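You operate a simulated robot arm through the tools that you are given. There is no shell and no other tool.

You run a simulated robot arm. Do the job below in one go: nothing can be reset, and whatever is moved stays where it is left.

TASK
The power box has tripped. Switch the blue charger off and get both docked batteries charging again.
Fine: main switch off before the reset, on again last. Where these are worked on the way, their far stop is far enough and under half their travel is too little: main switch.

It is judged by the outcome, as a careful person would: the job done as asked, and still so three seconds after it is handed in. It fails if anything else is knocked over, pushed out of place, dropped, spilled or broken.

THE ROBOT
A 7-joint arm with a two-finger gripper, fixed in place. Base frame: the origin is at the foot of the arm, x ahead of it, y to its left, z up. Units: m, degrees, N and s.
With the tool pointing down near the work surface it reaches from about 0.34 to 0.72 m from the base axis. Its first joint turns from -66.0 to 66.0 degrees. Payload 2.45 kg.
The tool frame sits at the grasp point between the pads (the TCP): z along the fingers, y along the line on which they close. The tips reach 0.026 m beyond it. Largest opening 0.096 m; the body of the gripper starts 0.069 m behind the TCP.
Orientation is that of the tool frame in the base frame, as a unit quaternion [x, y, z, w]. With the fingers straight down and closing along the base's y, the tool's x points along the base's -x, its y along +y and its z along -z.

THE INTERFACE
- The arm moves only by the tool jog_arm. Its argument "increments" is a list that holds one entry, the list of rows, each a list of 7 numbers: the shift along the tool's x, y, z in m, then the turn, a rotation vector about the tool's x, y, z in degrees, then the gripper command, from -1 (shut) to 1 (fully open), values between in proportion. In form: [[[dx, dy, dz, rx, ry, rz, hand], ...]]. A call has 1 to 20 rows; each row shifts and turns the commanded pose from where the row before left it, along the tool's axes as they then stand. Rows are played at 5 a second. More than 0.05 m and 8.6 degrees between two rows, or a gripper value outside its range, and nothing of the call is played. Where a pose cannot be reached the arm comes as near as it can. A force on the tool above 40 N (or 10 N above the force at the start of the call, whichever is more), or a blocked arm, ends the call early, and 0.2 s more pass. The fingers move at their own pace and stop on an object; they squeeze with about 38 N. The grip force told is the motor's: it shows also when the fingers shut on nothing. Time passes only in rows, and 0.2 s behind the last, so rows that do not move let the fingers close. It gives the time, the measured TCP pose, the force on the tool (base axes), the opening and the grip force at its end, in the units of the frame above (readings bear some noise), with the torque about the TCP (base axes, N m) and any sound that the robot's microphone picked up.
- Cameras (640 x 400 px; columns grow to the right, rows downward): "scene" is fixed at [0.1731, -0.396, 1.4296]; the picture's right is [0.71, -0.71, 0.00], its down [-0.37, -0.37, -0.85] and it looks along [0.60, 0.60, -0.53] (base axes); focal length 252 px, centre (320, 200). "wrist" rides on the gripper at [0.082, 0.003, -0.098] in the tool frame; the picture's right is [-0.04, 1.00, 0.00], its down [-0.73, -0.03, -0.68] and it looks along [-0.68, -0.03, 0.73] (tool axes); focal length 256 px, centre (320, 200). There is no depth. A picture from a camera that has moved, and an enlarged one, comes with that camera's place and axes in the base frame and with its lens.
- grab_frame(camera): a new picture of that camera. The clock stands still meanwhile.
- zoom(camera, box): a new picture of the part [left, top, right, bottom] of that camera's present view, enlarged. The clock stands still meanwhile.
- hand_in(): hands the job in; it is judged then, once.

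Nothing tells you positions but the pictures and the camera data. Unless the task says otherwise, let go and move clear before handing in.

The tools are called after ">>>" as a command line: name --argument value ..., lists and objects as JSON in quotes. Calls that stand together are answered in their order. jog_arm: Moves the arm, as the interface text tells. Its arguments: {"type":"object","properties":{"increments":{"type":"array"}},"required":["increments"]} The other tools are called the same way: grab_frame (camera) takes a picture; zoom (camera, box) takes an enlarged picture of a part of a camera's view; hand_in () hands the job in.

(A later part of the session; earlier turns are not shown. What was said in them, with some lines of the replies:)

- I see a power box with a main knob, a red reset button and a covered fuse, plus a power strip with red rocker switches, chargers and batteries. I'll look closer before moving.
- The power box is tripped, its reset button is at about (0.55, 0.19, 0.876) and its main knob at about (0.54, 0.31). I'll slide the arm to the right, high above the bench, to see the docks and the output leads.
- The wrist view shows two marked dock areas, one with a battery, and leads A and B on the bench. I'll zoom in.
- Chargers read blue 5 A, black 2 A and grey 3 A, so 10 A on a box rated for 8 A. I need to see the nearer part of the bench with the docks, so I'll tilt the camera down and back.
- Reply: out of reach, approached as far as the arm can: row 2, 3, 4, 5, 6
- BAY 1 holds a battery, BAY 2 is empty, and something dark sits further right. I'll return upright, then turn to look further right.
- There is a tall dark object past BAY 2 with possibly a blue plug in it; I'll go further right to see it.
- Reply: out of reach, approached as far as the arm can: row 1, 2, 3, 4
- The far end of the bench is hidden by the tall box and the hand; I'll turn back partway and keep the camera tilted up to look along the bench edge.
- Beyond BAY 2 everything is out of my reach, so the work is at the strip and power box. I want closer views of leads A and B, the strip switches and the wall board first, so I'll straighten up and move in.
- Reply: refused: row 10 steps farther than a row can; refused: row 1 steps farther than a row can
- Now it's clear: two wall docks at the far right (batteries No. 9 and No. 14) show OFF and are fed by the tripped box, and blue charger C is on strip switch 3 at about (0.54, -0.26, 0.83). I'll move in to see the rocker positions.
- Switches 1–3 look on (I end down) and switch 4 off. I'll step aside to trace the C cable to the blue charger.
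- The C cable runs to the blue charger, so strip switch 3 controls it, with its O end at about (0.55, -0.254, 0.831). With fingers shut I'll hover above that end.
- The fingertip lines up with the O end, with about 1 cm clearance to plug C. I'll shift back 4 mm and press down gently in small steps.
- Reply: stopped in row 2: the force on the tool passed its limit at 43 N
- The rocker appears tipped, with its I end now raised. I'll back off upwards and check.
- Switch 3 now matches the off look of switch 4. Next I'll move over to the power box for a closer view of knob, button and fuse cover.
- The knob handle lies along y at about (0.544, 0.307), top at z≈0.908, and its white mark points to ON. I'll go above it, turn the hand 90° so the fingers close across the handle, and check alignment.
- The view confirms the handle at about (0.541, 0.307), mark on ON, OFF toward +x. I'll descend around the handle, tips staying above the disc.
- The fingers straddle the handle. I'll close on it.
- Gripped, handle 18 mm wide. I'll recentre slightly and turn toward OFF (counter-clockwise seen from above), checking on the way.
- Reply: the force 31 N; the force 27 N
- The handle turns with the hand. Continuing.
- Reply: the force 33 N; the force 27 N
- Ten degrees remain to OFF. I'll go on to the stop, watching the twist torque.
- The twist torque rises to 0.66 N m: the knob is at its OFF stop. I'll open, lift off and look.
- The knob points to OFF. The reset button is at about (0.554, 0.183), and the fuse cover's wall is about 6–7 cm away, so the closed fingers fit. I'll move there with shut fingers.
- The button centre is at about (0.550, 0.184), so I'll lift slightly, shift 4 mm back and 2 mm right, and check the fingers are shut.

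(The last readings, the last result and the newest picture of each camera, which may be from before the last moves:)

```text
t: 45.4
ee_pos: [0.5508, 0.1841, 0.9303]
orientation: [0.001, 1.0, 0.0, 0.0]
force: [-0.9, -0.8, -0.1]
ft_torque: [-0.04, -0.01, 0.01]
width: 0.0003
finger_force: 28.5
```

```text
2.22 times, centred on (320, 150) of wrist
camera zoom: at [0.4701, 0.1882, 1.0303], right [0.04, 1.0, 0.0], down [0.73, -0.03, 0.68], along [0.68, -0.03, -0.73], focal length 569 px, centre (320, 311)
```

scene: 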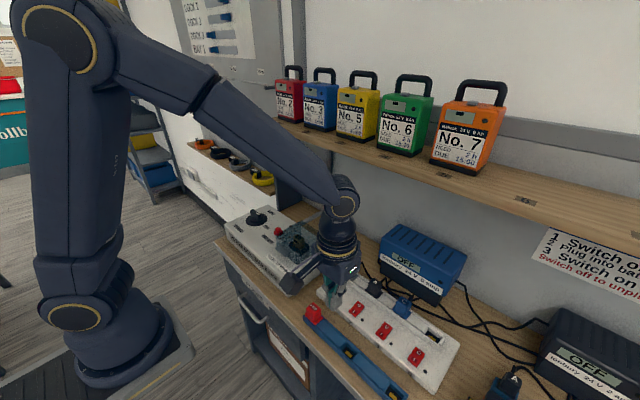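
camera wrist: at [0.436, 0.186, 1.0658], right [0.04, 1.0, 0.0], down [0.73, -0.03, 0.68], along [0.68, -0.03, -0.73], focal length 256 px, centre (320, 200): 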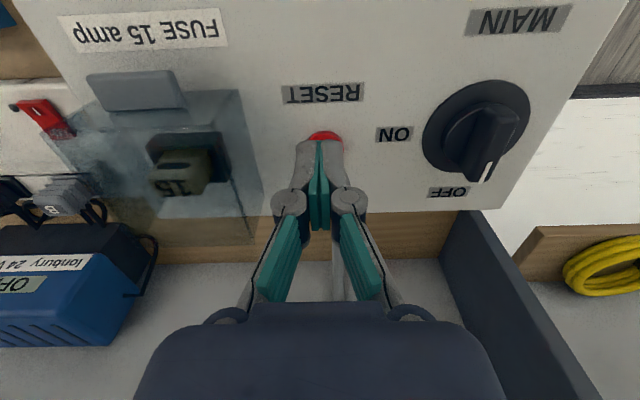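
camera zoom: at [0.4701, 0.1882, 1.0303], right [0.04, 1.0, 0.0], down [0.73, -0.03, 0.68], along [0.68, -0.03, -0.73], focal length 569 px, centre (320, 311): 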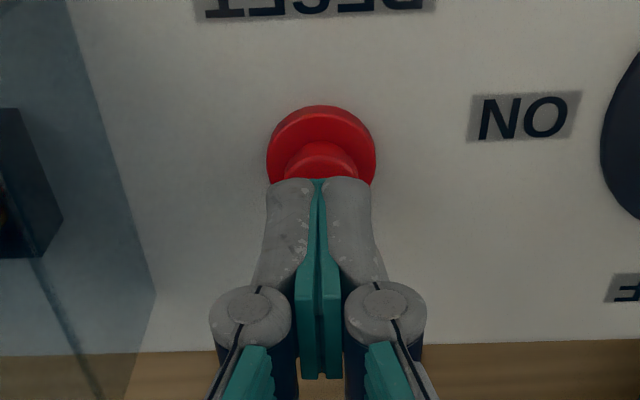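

>>> jog_arm --increments '[[[0, 0, 0.005, 0, 0, 0, -1], [0, 0, 0.004, 0, 0, 0, -1], [0, 0, 0.003, 0, 0, 0, -1], [0, 0, 0.002, 0, 0, 0, -1], [0, 0, 0.002, 0, 0, 0, -1]]]'

>>> zoom --camera "scene" --box '[250, 200, 320, 260]'

```text
t: 46.6
ee_pos: [0.551, 0.1861, 0.9157]
orientation: [0.001, 1.0, 0.0, 0.0]
force: [2.1, 0.2, 1.3]
ft_torque: [-0.02, -0.03, -0.03]
width: 0.0062
finger_force: 28.5
```

```text
6.67 times, centred on (285, 230) of scene
camera zoom: at [0.1731, -0.396, 1.4296], right [0.71, -0.71, 0.0], down [-0.37, -0.37, -0.85], along [0.6, 0.6, -0.53], focal length 1680 px, centre (553, 0)
```

zoom: 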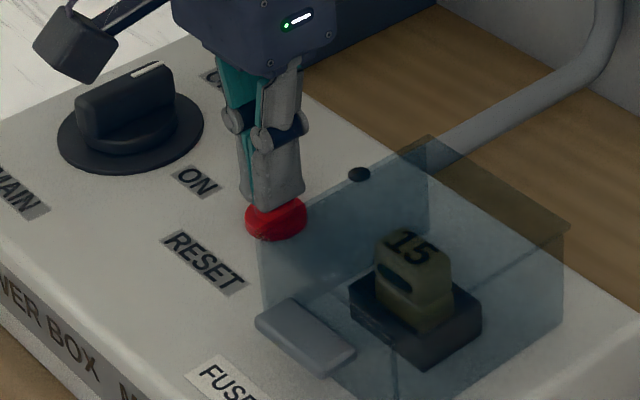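

>>> jog_arm --increments '[[[0, 0, 0.002, 0, 0, 0, -1], [0, 0, 0.002, 0, 0, 0, -1], [0, 0, 0.002, 0, 0, 0, -1], [0, 0, 0.002, 0, 0, 0, -1]]]'

>>> zoom --camera "scene" --box '[250, 200, 320, 260]'

```text
t: 47.6
ee_pos: [0.5519, 0.1843, 0.9074]
orientation: [0.0, 1.0, 0.0, 0.0]
force: [-4.4, 0.4, 13.3]
ft_torque: [-0.01, 0.09, 0.02]
width: 0.0059
finger_force: 29.2
```

```text
6.67 times, centred on (285, 230) of scene
camera zoom: at [0.1728, -0.3961, 1.4296], right [0.71, -0.71, 0.0], down [-0.37, -0.37, -0.85], along [0.6, 0.6, -0.53], focal length 1680 px, centre (553, 0)
```

zoom: 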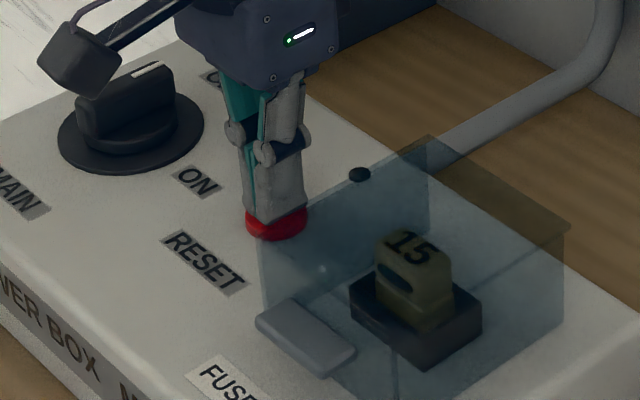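

The button is going in at 13 N. A little further.

>>> jog_arm --increments '[[[0, 0, 0.001, 0, 0, 0, -1], [0, 0, 0.001, 0, 0, 0, -1], [0, 0, 0, 0, 0, 0, -1]]]'

```text
t: 48.4
ee_pos: [0.551, 0.1856, 0.9044]
orientation: [0.001, 1.0, 0.0, 0.001]
force: [-1.4, -2.6, 20.9]
ft_torque: [-0.06, 0.05, 0.08]
width: 0.0061
finger_force: 28.8
```

>>> jog_arm --increments '[[[0, 0, 0.001, 0, 0, 0, -1], [0, 0, 0.001, 0, 0, 0, -1], [0, 0, 0, 0, 0, 0, -1]]]'

>>> zoom --camera "wrist" --box '[200, 60, 440, 240]'

```text
t: 49.2
ee_pos: [0.5509, 0.1859, 0.9044]
orientation: [0.0, 1.0, 0.0, 0.001]
force: [0.7, -3.5, 29.0]
ft_torque: [-0.07, 0.06, -0.01]
width: 0.006
finger_force: 28.8
```

```text
2.22 times, centred on (320, 150) of wrist
camera zoom: at [0.47, 0.1895, 1.0028], right [0.04, 1.0, 0.0], down [0.73, -0.03, 0.68], along [0.68, -0.03, -0.73], focal length 569 px, centre (320, 311)
```

zoom: 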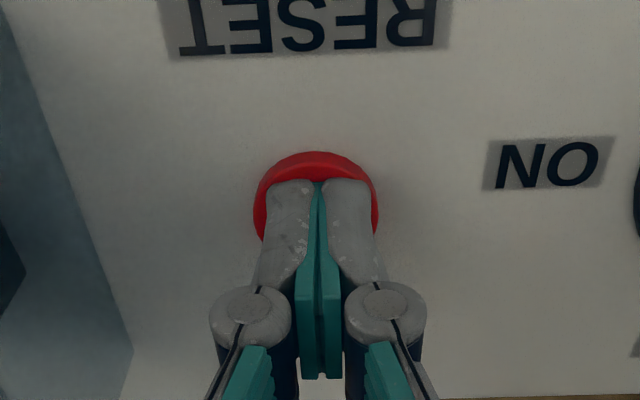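

It has bottomed out (no further travel, 29 N). I'll lift off and see whether it stays in.

>>> jog_arm --increments '[[[0, 0, -0.005, 0, 0, 0, -1], [0, 0, -0.02, 0, 0, 0, -1], [0, 0, -0.03, 0, 0, 0, -1], [0.03, 0, -0.03, 0, 0, 0, -1], [0.04, 0, -0.02, 0, 0, 0, -1], [0, 0.04, 0, 0, 0, 0, -1], [0, 0.04, 0, 0, 0, 0, -1]]]'

>>> grab_frame --camera "wrist"

>>> zoom --camera "scene" --box '[250, 200, 320, 260]'

>>> zoom --camera "wrist" --box '[160, 100, 320, 220]'

```text
t: 50.8
ee_pos: [0.4793, 0.2661, 1.0075]
orientation: [0.001, 1.0, 0.0, -0.001]
force: [-0.4, 0.5, 0.1]
ft_torque: [-0.05, -0.02, -0.01]
width: 0.0002
finger_force: 28.3
```

```text
taken
camera wrist: at [0.3986, 0.2697, 1.1066], right [0.04, 1.0, 0.0], down [0.73, -0.03, 0.68], along [0.68, -0.03, -0.73], focal length 256 px, centre (320, 200)
```

wrist: 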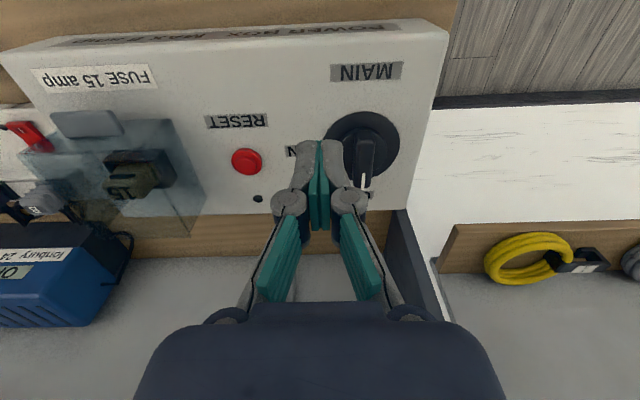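

```text
6.67 times, centred on (285, 230) of scene
camera zoom: at [0.1731, -0.396, 1.4296], right [0.71, -0.71, 0.0], down [-0.37, -0.37, -0.85], along [0.6, 0.6, -0.53], focal length 1680 px, centre (553, 0)
```

zoom: 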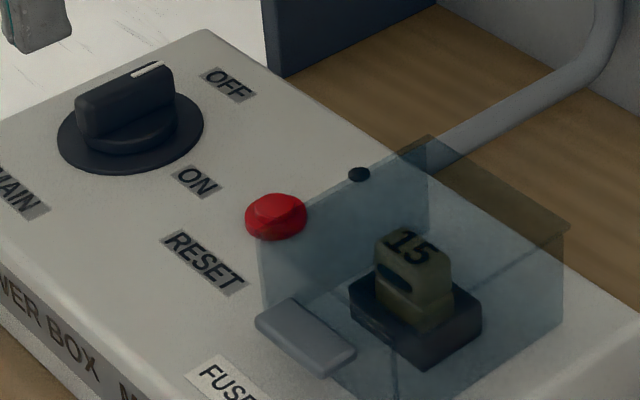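

```text
3.33 times, centred on (240, 160) of wrist
camera zoom: at [0.3986, 0.2697, 1.1066], right [0.04, 1.0, 0.0], down [0.73, -0.03, 0.68], along [0.68, -0.03, -0.73], focal length 853 px, centre (587, 333)
```

zoom: 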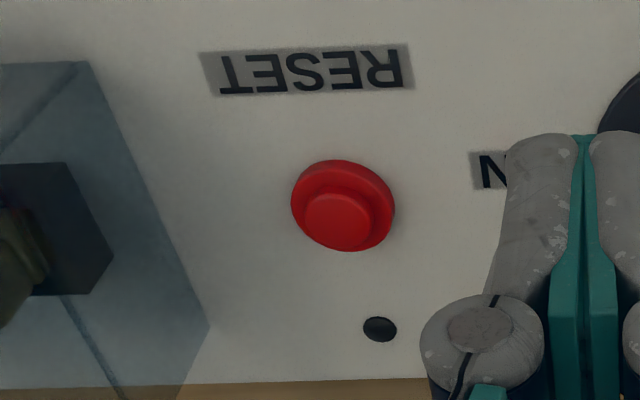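

The reset button stays in. Now back over the knob (handle along x), fingers closing along y, to turn it to ON.

>>> jog_arm --increments '[[[0, 0.02, -0.02, 0, 0, 0, 0.1], [-0.03, 0.02, -0.01, 0, 0, 0, 0.1], [-0.03, 0, 0, 0, 0, 0, 0.1], [0, 0, 0, 0, 0, 0, 0.1], [0, 0, 0.04, 0, 0, 0, 0.1], [0, 0, 0.04, 0, 0, 0, 0.1], [0, 0, 0.03, 0, 0, 0, 0.1], [0, 0, 0.0175, 0, 0, 0, 0.1], [0, 0, 0, 0, 0, 0, 0.1]]]'

>>> grab_frame --camera "wrist"

```text
t: 52.8
ee_pos: [0.542, 0.3058, 0.9118]
orientation: [0.001, 1.0, 0.0, 0.0]
force: [0.3, 1.2, -0.4]
ft_torque: [-0.02, 0.0, 0.01]
width: 0.0525
finger_force: 0.0
```

```text
taken
camera wrist: at [0.4605, 0.3098, 1.0099], right [0.04, 1.0, 0.0], down [0.73, -0.03, 0.68], along [0.68, -0.03, -0.73], focal length 256 px, centre (320, 200)
```

wrist: 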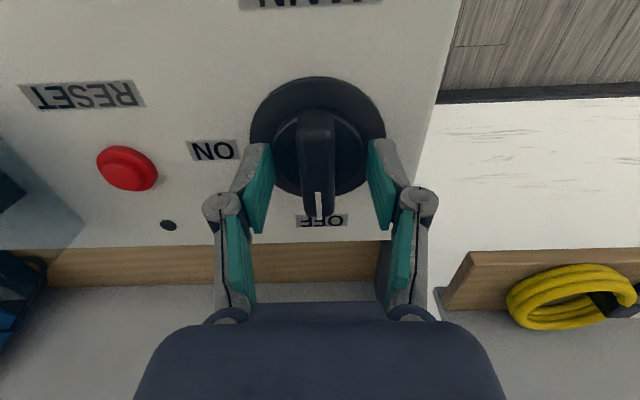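

>>> jog_arm --increments '[[[0.002, -0.0005, 0.002, 0, 0, 0, 0.1], [0, 0, 0, 0, 0, 0, -1], [0, 0, 0, 0, 0, 0, -1], [0, 0, 0, 0, 0, 0, -1], [0, 0, 0, 0, 0, 0, -1]]]'

```text
t: 54.0
ee_pos: [0.5389, 0.3048, 0.909]
orientation: [0.001, 1.0, -0.001, 0.0]
force: [-0.4, -1.0, -0.9]
ft_torque: [-0.05, -0.2, 0.0]
width: 0.0178
finger_force: 43.1
```

Gripped cleanly. Turning clockwise toward ON in stages.

>>> jog_arm --increments '[[[0, 0, 0, 0, 0, 8, -1], [0, 0, 0, 0, 0, 8, -1], [0, 0, 0, 0, 0, 8, -1], [0, 0, 0, 0, 0, 0, -1]]]'

```text
t: 55.0
ee_pos: [0.5394, 0.3044, 0.908]
orientation: [0.21, 0.978, 0.0, 0.001]
force: [4.5, -4.2, 3.9]
ft_torque: [0.19, 0.53, 0.01]
width: 0.0178
finger_force: 42.8
```

>>> jog_arm --increments '[[[0, 0, 0, 0, 0, 8, -1], [0, 0, 0, 0, 0, 8, -1], [0, 0, 0, 0, 0, 8, -1], [0, 0, 0, 0, 0, 0, -1]]]'

```text
t: 56.0
ee_pos: [0.5397, 0.3041, 0.908]
orientation: [0.408, 0.913, -0.001, 0.001]
force: [11.1, -2.4, -0.6]
ft_torque: [0.27, -0.07, 0.03]
width: 0.0178
finger_force: 42.8
```

>>> jog_arm --increments '[[[-0.0007, 0.0007, 0, 0, 0, 8, -1], [0, 0, 0, 0, 0, 8, -1], [0, 0, 0, 0, 0, 8, -1], [0, 0, 0, 0, 0, 0, -1]]]'

```text
t: 57.0
ee_pos: [0.54, 0.306, 0.9076]
orientation: [0.589, 0.808, -0.001, 0.0]
force: [7.7, 0.0, 3.0]
ft_torque: [-0.42, -0.29, -0.03]
width: 0.0176
finger_force: 43.3
```

>>> jog_arm --increments '[[[0, 0, 0, 0, 0, 8, -1], [0, 0, 0, 0, 0, 8, -1], [0, 0, 0, 0, 0, 3, -1], [0, 0, 0, 0, 0, 0, -1]]]'

>>> grab_frame --camera "wrist"

>>> grab_frame --camera "scene"

```text
t: 58.0
ee_pos: [0.5397, 0.3065, 0.9083]
orientation: [0.713, 0.701, -0.001, 0.0]
force: [6.6, 0.5, -6.4]
ft_torque: [0.6, -0.09, 0.95]
width: 0.0176
finger_force: 42.8
```

```text
taken
camera wrist: at [0.5459, 0.3878, 1.0073], right [1.0, -0.06, 0.0], down [-0.04, -0.73, 0.68], along [-0.04, -0.68, -0.73], focal length 256 px, centre (320, 200)
```

wrist: 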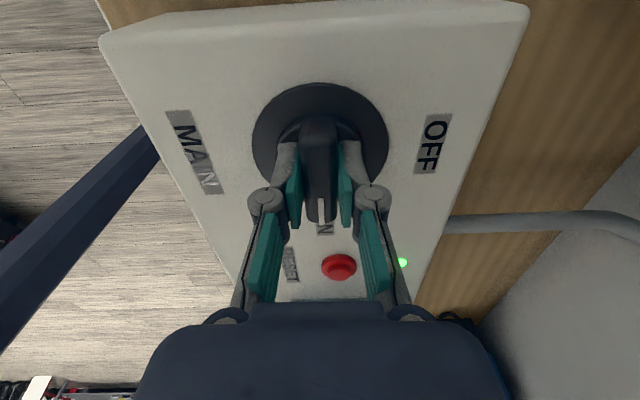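

```text
taken
```

scene: 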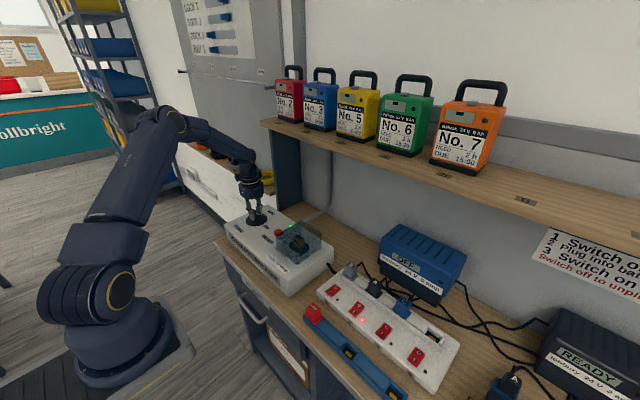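

The green lamp is lit and the black charger reads READY; the knob is at its ON stop. I'll release, lift off and check everything.

>>> jog_arm --increments '[[[0, 0, 0, 0, 0, -2, 0.1], [0, 0, 0, 0, 0, 0, 0.1], [0, 0, 0, 0, 0, 0, 0.1], [0, 0, -0.03, 0, 0, 0, 0.1], [0, 0, -0.04, 0, 0, 0, 0.1], [0, 0, -0.04, 0, 0, 0, 0.1], [0, 0, -0.04, 0, 0, 0, 0.1], [0, 0, -0.04, 0, 0, 0, -1], [0, 0, 0, 0, 0, 0, -1]]]'

>>> zoom --camera "scene" --box '[215, 180, 345, 290]'

>>> zoom --camera "scene" --box '[300, 220, 480, 390]'

>>> grab_frame --camera "wrist"

```text
t: 60.0
ee_pos: [0.5396, 0.3049, 1.0979]
orientation: [0.701, 0.713, 0.0, 0.001]
force: [0.0, 0.4, 0.0]
ft_torque: [-0.01, 0.01, -0.03]
width: 0.0
finger_force: 3.5
```

```text
3.64 times, centred on (280, 235) of scene
camera zoom: at [0.1731, -0.396, 1.4296], right [0.71, -0.71, 0.0], down [-0.37, -0.37, -0.85], along [0.6, 0.6, -0.53], focal length 916 px, centre (466, 73)
```

zoom: 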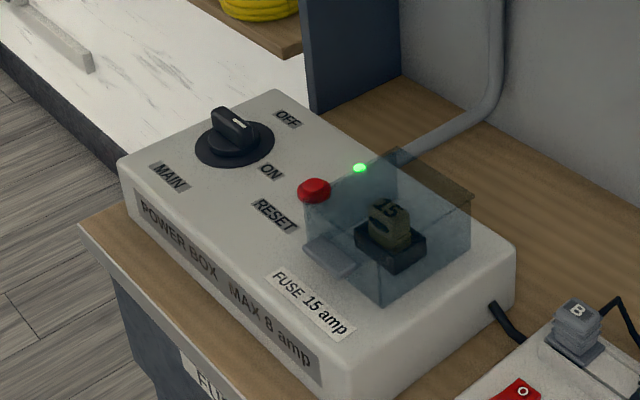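

```text
2.35 times, centred on (390, 305) of scene
camera zoom: at [0.1731, -0.396, 1.4296], right [0.71, -0.71, 0.0], down [-0.37, -0.37, -0.85], along [0.6, 0.6, -0.53], focal length 593 px, centre (155, -47)
```

zoom: 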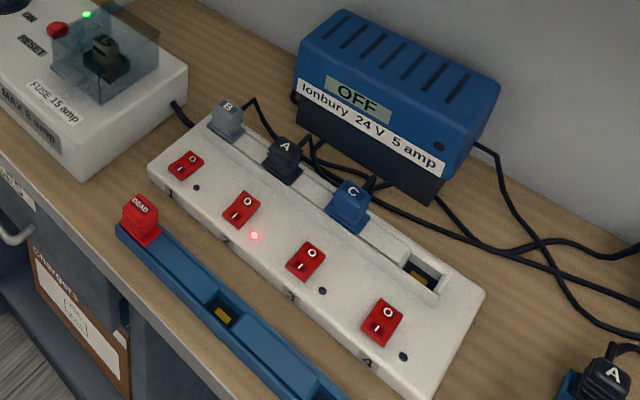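

```text
taken
camera wrist: at [0.542, 0.3881, 1.1967], right [1.0, -0.02, 0.0], down [-0.02, -0.73, 0.68], along [-0.02, -0.68, -0.73], focal length 256 px, centre (320, 200)
```

wrist: 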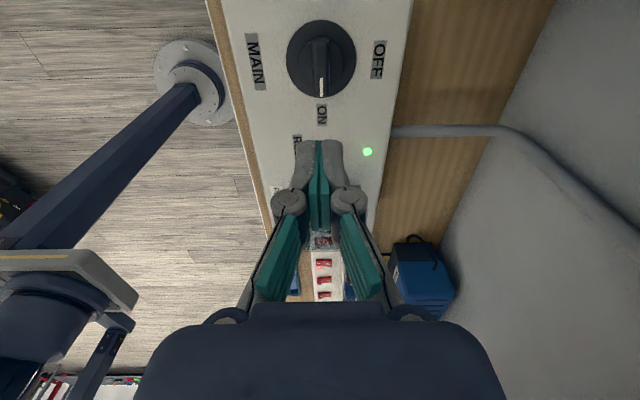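

Power is back: lamp green, blue charger OFF, black charger READY, only strip lamp 2 lit. I'll go and look at the docks and grey charger to confirm both docked batteries charge.

>>> jog_arm --increments '[[[0, -0.04, -0.02, 0, 0, 0, -1], [0, -0.04, -0.02, 0, 0, 0, -1], [0, -0.04, -0.015, 0, 0, 0, -1], [-0.05, 0, 0, 0, 0, 0, -1], [-0.05, 0, 0, 0, 0, 0, -1], [-0.05, 0, 0, 0, 0, 0, -1], [-0.05, 0, 0, 0, 0, 0, -1], [-0.05, 0, 0, 0, 0, 0, -1], [-0.05, 0, 0, 0, 0, 0, -1], [-0.05, 0, 0, 0, 0, 0, -1], [-0.05, 0, 0, 0, 0, 0, -1], [-0.05, 0, 0, 0, 0, 0, -1], [-0.05, 0, 0, 0, 0, 0, -1], [-0.05, 0, 0, 0, 0, 0, -1], [-0.05, 0, 0, 0, 0, 0, -1], [-0.05, 0, 0, 0, 0, 0, -1], [-0.05, 0, 0, 0, 0, 0, -1], [-0.04, 0, 0, 0, 0, 0, -1]]]'

>>> jog_arm --increments '[[[0, 0, 0, 0, 0, -8, -1], [0, 0, 0, 0, 0, -8, -1], [0, 0, 0, 0, 0, -8, -1], [0, 0, 0, 0, 0, -8, -1], [0, 0, 0, 0, 0, -8, -1], [0, 0, 0, 0, 0, -8, -1], [0, 0, 0, 0, 0, -8, -1], [0, 0, 0, 0, 0, -8, -1]]]'

>>> grab_frame --camera "wrist"

>>> zoom --camera "wrist" --box '[0, 200, 200, 400]'

```text
t: 63.8
ee_pos: [0.4346, -0.4387, 1.1525]
orientation: [0.701, 0.713, 0.0, -0.001]
force: [-0.1, -0.3, -0.1]
ft_torque: [0.02, 0.03, 0.01]
width: 0.0001
finger_force: 27.7
```

```text
t: 65.6
ee_pos: [0.4308, -0.4373, 1.1531]
orientation: [0.215, 0.977, -0.001, -0.001]
force: [-0.3, -0.4, 0.1]
ft_torque: [0.03, -0.03, 0.02]
width: 0.0
finger_force: 28.5
```

```text
taken
camera wrist: at [0.3597, -0.3994, 1.2533], right [0.46, 0.89, 0.0], down [0.65, -0.34, 0.68], along [0.6, -0.31, -0.73], focal length 256 px, centre (320, 200)
```

wrist: 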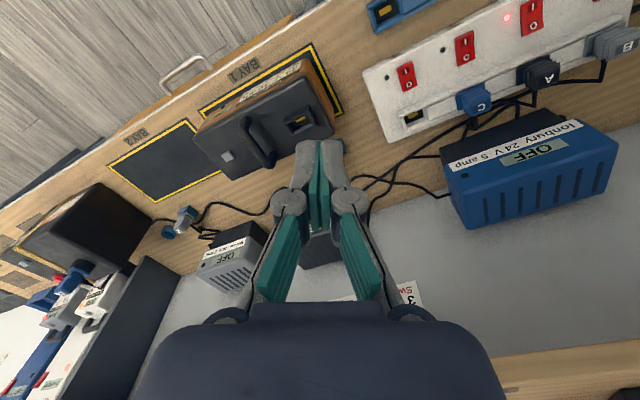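

```text
2.00 times, centred on (100, 300) of wrist
camera zoom: at [0.3597, -0.3994, 1.2533], right [0.46, 0.89, 0.0], down [0.65, -0.34, 0.68], along [0.6, -0.31, -0.73], focal length 512 px, centre (760, 0)
```

zoom: 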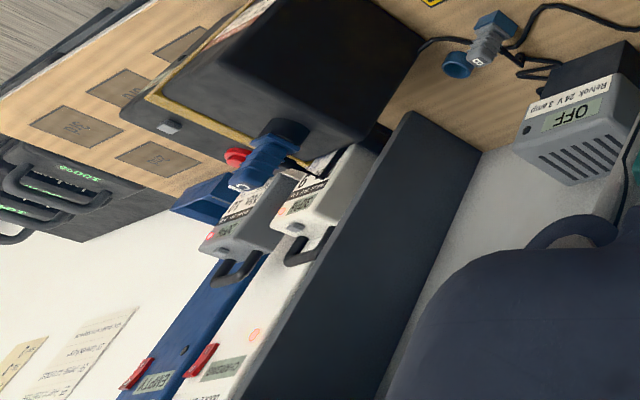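

>>> zoom --camera "wrist" --box '[20, 270, 120, 400]'

>>> zoom --camera "wrist" --box '[30, 350, 80, 400]'

>>> zoom --camera "wrist" --box '[60, 260, 130, 320]'

```text
3.08 times, centred on (70, 335) of wrist
camera zoom: at [0.3597, -0.3994, 1.2533], right [0.46, 0.89, 0.0], down [0.65, -0.34, 0.68], along [0.6, -0.31, -0.73], focal length 788 px, centre (1089, -215)
```

zoom: 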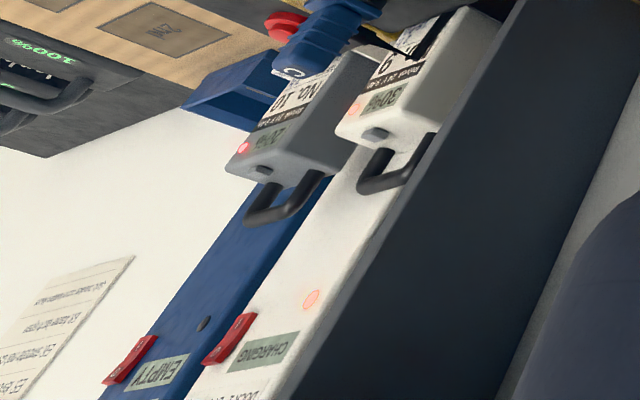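

```text
8.00 times, centred on (55, 375) of wrist
camera zoom: at [0.3597, -0.3994, 1.2533], right [0.46, 0.89, 0.0], down [0.65, -0.34, 0.68], along [0.6, -0.31, -0.73], focal length 2048 px, centre (2440, -1200)
```

zoom: 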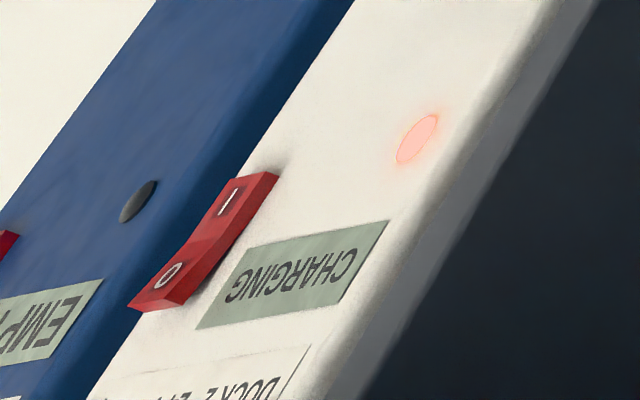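

```text
6.67 times, centred on (95, 290) of wrist
camera zoom: at [0.3597, -0.3994, 1.2533], right [0.46, 0.89, 0.0], down [0.65, -0.34, 0.68], along [0.6, -0.31, -0.73], focal length 1707 px, centre (1820, -400)
```

zoom: 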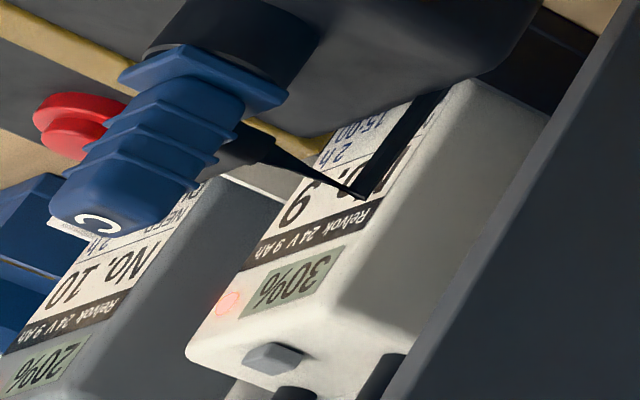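

Dock 2 shows CHARGING with No. 9 at 30% and a lit lamp; No. 10 also shows a lit lamp. I'll tilt the camera for a clearer view of all docks.

>>> jog_arm --increments '[[[0, 0, 0, 0, -8, 0, -1], [0, 0, 0, 0, -8, 0, -1], [0, 0, 0, 0, -8, 0, -1]]]'

>>> grab_frame --camera "wrist"

>>> zoom --camera "wrist" --box '[0, 170, 160, 330]'

```text
t: 66.4
ee_pos: [0.4316, -0.4368, 1.1531]
orientation: [0.212, 0.955, -0.046, 0.204]
force: [0.0, 0.6, -0.3]
ft_torque: [0.0, 0.02, 0.0]
width: 0.0
finger_force: 28.8
```

```text
taken
camera wrist: at [0.3313, -0.3847, 1.2109], right [0.46, 0.89, 0.01], down [0.34, -0.19, 0.92], along [0.82, -0.41, -0.39], focal length 256 px, centre (320, 200)
```

wrist: 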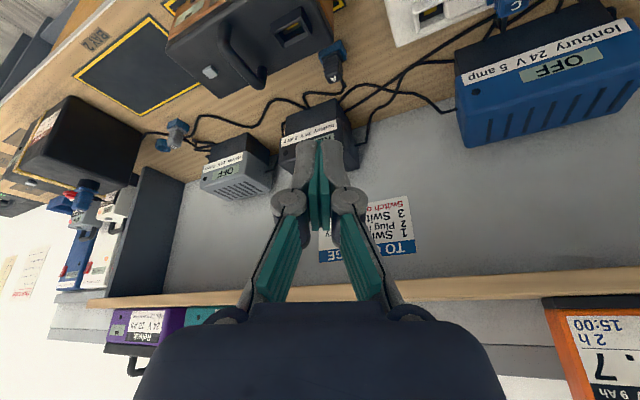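

```text
2.50 times, centred on (80, 250) of wrist
camera zoom: at [0.3313, -0.3847, 1.2109], right [0.46, 0.89, 0.01], down [0.34, -0.19, 0.92], along [0.82, -0.41, -0.39], focal length 640 px, centre (920, 75)
```

zoom: 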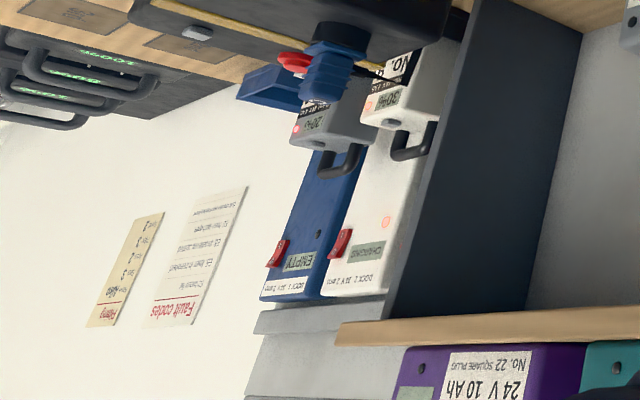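

>>> zoom --camera "wrist" --box '[55, 180, 120, 250]'

>>> zoom --camera "wrist" --box '[60, 215, 110, 250]'

>>> zoom --camera "wrist" --box '[15, 205, 65, 260]'

>>> zoom --camera "wrist" --box '[60, 180, 110, 215]'

```text
5.71 times, centred on (88, 215) of wrist
camera zoom: at [0.3313, -0.3847, 1.2109], right [0.46, 0.89, 0.01], down [0.34, -0.19, 0.92], along [0.82, -0.41, -0.39], focal length 1463 px, centre (1649, 114)
```

zoom: 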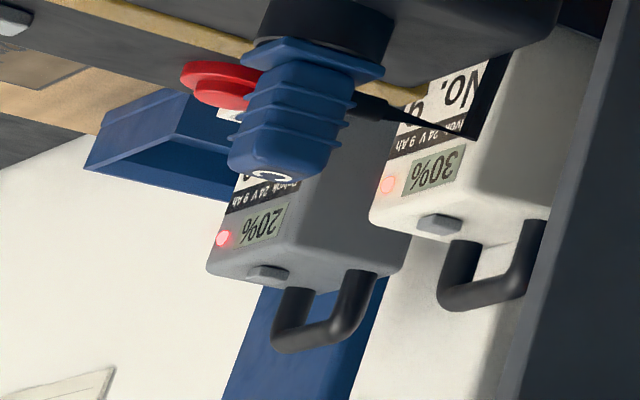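

```text
11.43 times, centred on (85, 232) of wrist
camera zoom: at [0.3313, -0.3847, 1.2109], right [0.46, 0.89, 0.01], down [0.34, -0.19, 0.92], along [0.82, -0.41, -0.39], focal length 2926 px, centre (3006, -171)
```

zoom: 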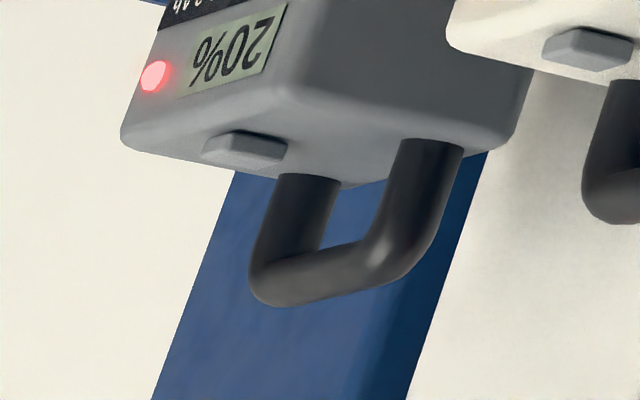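

```text
7.27 times, centred on (40, 232) of wrist
camera zoom: at [0.3313, -0.3847, 1.2109], right [0.46, 0.89, 0.01], down [0.34, -0.19, 0.92], along [0.82, -0.41, -0.39], focal length 1862 px, centre (2356, -36)
```

zoom: 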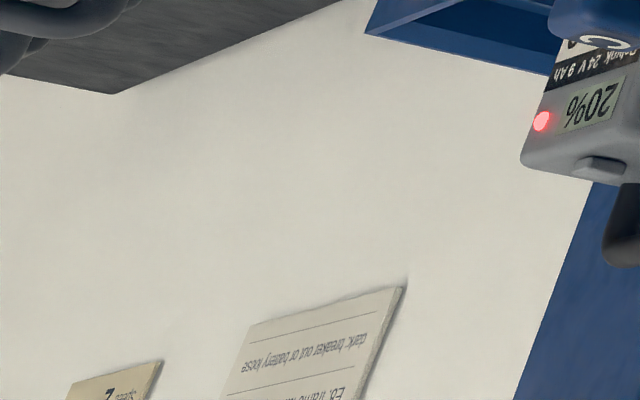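

```text
11.43 times, centred on (85, 198) of wrist
camera zoom: at [0.3313, -0.3847, 1.2109], right [0.46, 0.89, 0.01], down [0.34, -0.19, 0.92], along [0.82, -0.41, -0.39], focal length 2926 px, centre (3006, 229)
```

zoom: 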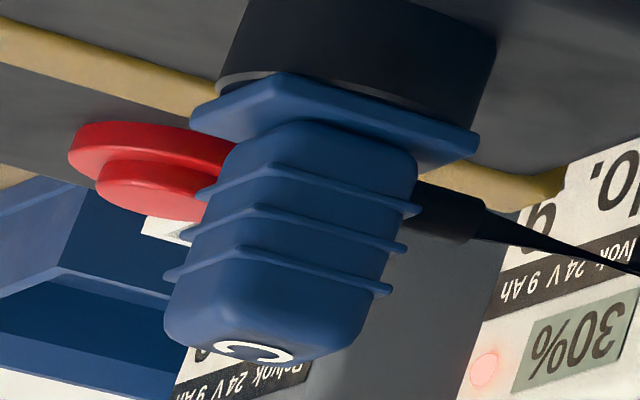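

>>> zoom --camera "wrist" --box '[15, 240, 70, 310]'

>>> zoom --camera "wrist" --box '[30, 240, 65, 285]'

>>> zoom --camera "wrist" --box '[60, 250, 110, 300]'

```text
5.71 times, centred on (42, 275) of wrist
camera zoom: at [0.3313, -0.3847, 1.2109], right [0.46, 0.89, 0.01], down [0.34, -0.19, 0.92], along [0.82, -0.41, -0.39], focal length 1463 px, centre (1906, -229)
```

zoom: 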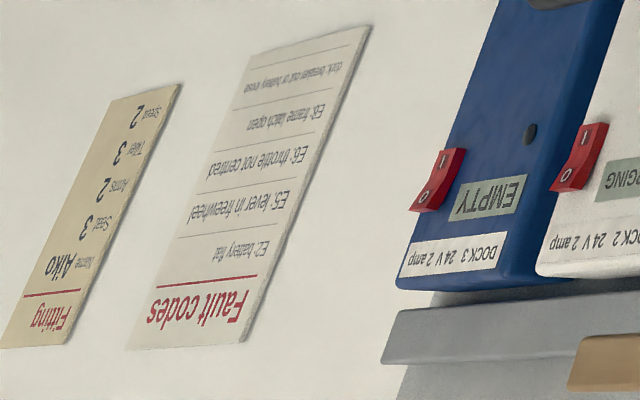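

```text
8.89 times, centred on (48, 262) of wrist
camera zoom: at [0.3313, -0.3847, 1.2109], right [0.46, 0.89, 0.01], down [0.34, -0.19, 0.92], along [0.82, -0.41, -0.39], focal length 2276 px, centre (2742, -356)
```

zoom: 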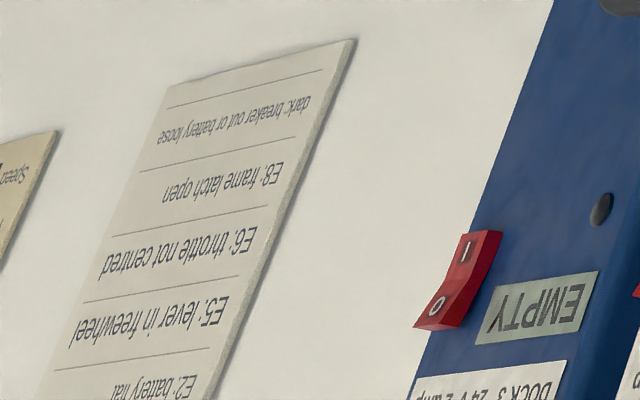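

```text
8.00 times, centred on (85, 275) of wrist
camera zoom: at [0.3313, -0.3847, 1.2109], right [0.46, 0.89, 0.01], down [0.34, -0.19, 0.92], along [0.82, -0.41, -0.39], focal length 2048 px, centre (2200, -400)
```

zoom: 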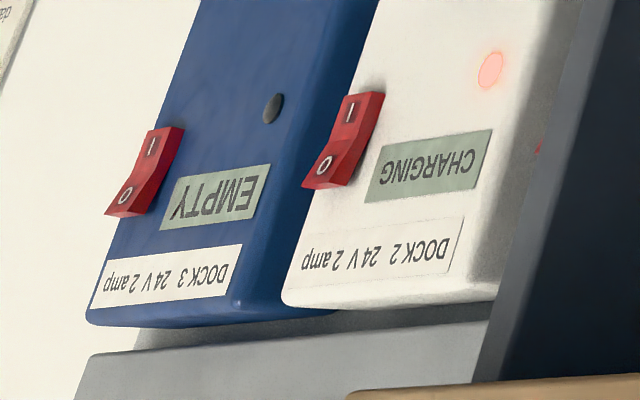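

DOCK 2 is charging and DOCK 3 is empty; No. 9 must be in DOCK 1 behind the partition, its lamp lit too. I'll shift to try to read DOCK 1's display.

>>> jog_arm --increments '[[[0, 0, 0, 0, 8, 0, -1], [0, 0, 0, 0, 8, 0, -1], [0, 0, 0, 0, 8, 0, -1], [-0.006, -0.03, 0.015, 0, 0, 0, -1], [-0.006, -0.03, 0.015, 0, 0, 0, -1], [-0.006, -0.03, 0.015, 0, 0, 0, -1], [-0.006, -0.03, 0.015, 0, 0, 0, -1], [0, 0, 0, 0, -8, 0, -1], [0, 0, 0, 0, -8, 0, -1], [0, 0, 0, 0, -8, 0, -1]]]'

>>> grab_frame --camera "wrist"

>>> zoom --camera "wrist" --box '[0, 150, 200, 330]'

```text
t: 68.6
ee_pos: [0.4107, -0.5541, 1.1187]
orientation: [0.218, 0.968, -0.025, 0.121]
force: [1.1, -0.1, -0.1]
ft_torque: [0.0, -0.01, 0.0]
width: 0.0
finger_force: 29.0
out of reach, approached as far as the arm can: row 6, 7, 8, 9, 10
```

```text
taken
camera wrist: at [0.3181, -0.5067, 1.1955], right [0.46, 0.89, 0.01], down [0.48, -0.26, 0.84], along [0.75, -0.38, -0.55], focal length 256 px, centre (320, 200)
```

wrist: 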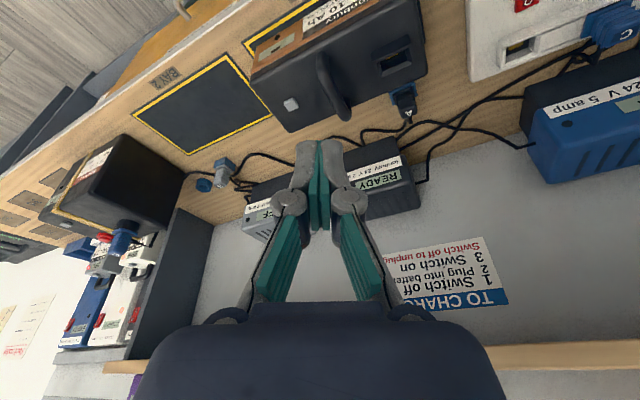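

```text
2.22 times, centred on (100, 240) of wrist
camera zoom: at [0.3181, -0.5067, 1.1955], right [0.46, 0.89, 0.01], down [0.48, -0.26, 0.84], along [0.75, -0.38, -0.55], focal length 569 px, centre (809, 111)
```

zoom: 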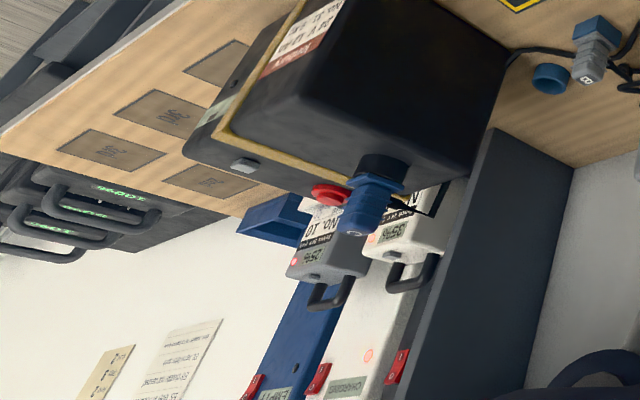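

>>> zoom --camera "wrist" --box '[80, 230, 150, 350]'

>>> zoom --camera "wrist" --box '[90, 290, 150, 345]'

>>> zoom --camera "wrist" --box '[80, 225, 160, 280]'

>>> zoom --camera "scene" --box '[215, 180, 475, 400]'

```text
3.33 times, centred on (115, 290) of wrist
camera zoom: at [0.3181, -0.5067, 1.1955], right [0.46, 0.89, 0.01], down [0.48, -0.26, 0.84], along [0.75, -0.38, -0.55], focal length 853 px, centre (1003, -100)
```

zoom: 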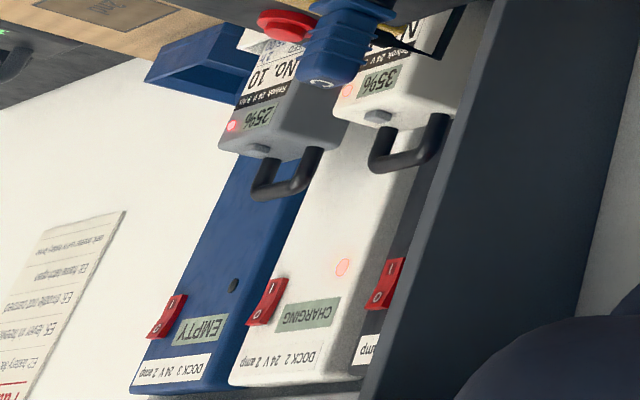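

```text
7.27 times, centred on (120, 318) of wrist
camera zoom: at [0.3181, -0.5067, 1.1955], right [0.46, 0.89, 0.01], down [0.48, -0.26, 0.84], along [0.75, -0.38, -0.55], focal length 1862 px, centre (1774, -654)
```

zoom: 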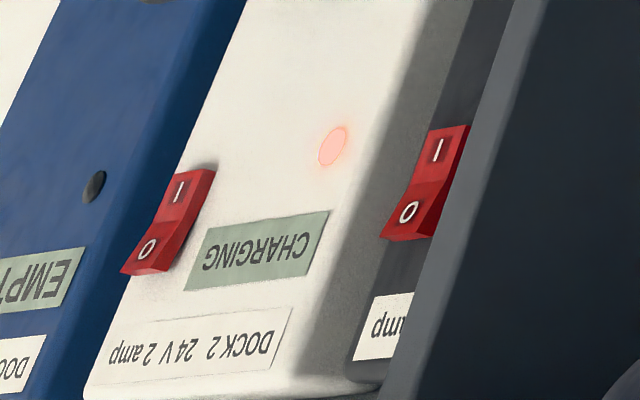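

```text
7.27 times, centred on (120, 252) of wrist
camera zoom: at [0.3181, -0.5067, 1.1955], right [0.46, 0.89, 0.01], down [0.48, -0.26, 0.84], along [0.75, -0.38, -0.55], focal length 1862 px, centre (1774, -182)
```

zoom: 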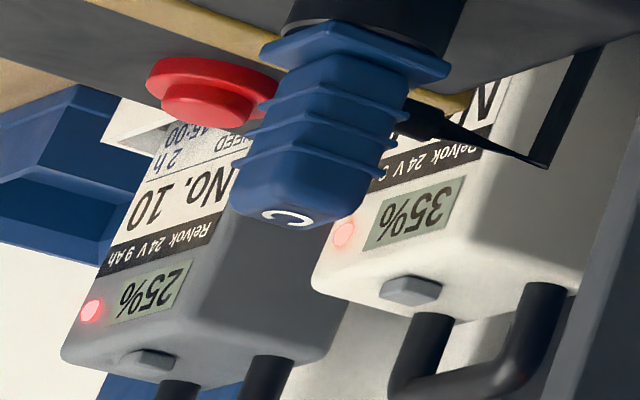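

```text
1.82 times, centred on (345, 290) of scene
camera zoom: at [0.1731, -0.396, 1.4296], right [0.71, -0.71, 0.0], down [-0.37, -0.37, -0.85], along [0.6, 0.6, -0.53], focal length 458 px, centre (274, 36)
```

zoom: 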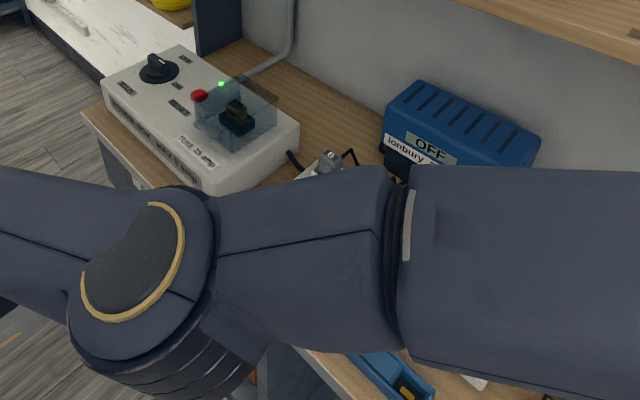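

Both docked batteries are charging: No. 9 has gone from 30% to 35% and No. 10 from 20% to 25%. The blue charger is OFF, the box lamp is green and the hand is clear and empty, so I'll hand in.

>>> hand_in

```text
The job is handed in.
```

The blue charger is off and both docked batteries are charging again; I've handed the job in.

- **Blue charger:** I switched it off at switch 3 on the power strip, and its display reads OFF.
- **Power box:** I turned the main switch to OFF, pressed the reset until it latched, then turned the main switch back to ON. The box's green lamp is lit.
- **Docked batteries:** No. 9 went from 30% to 35% and No. 10 from 20% to 25% while I watched. DOCK 2's display reads CHARGING. The display behind the partition, which I take to be DOCK 1, was hidden, so for No. 9 I relied on its lit lamp and rising charge.

As far as I could see, nothing else was moved or knocked. The arm is clear of the bench with the gripper empty.
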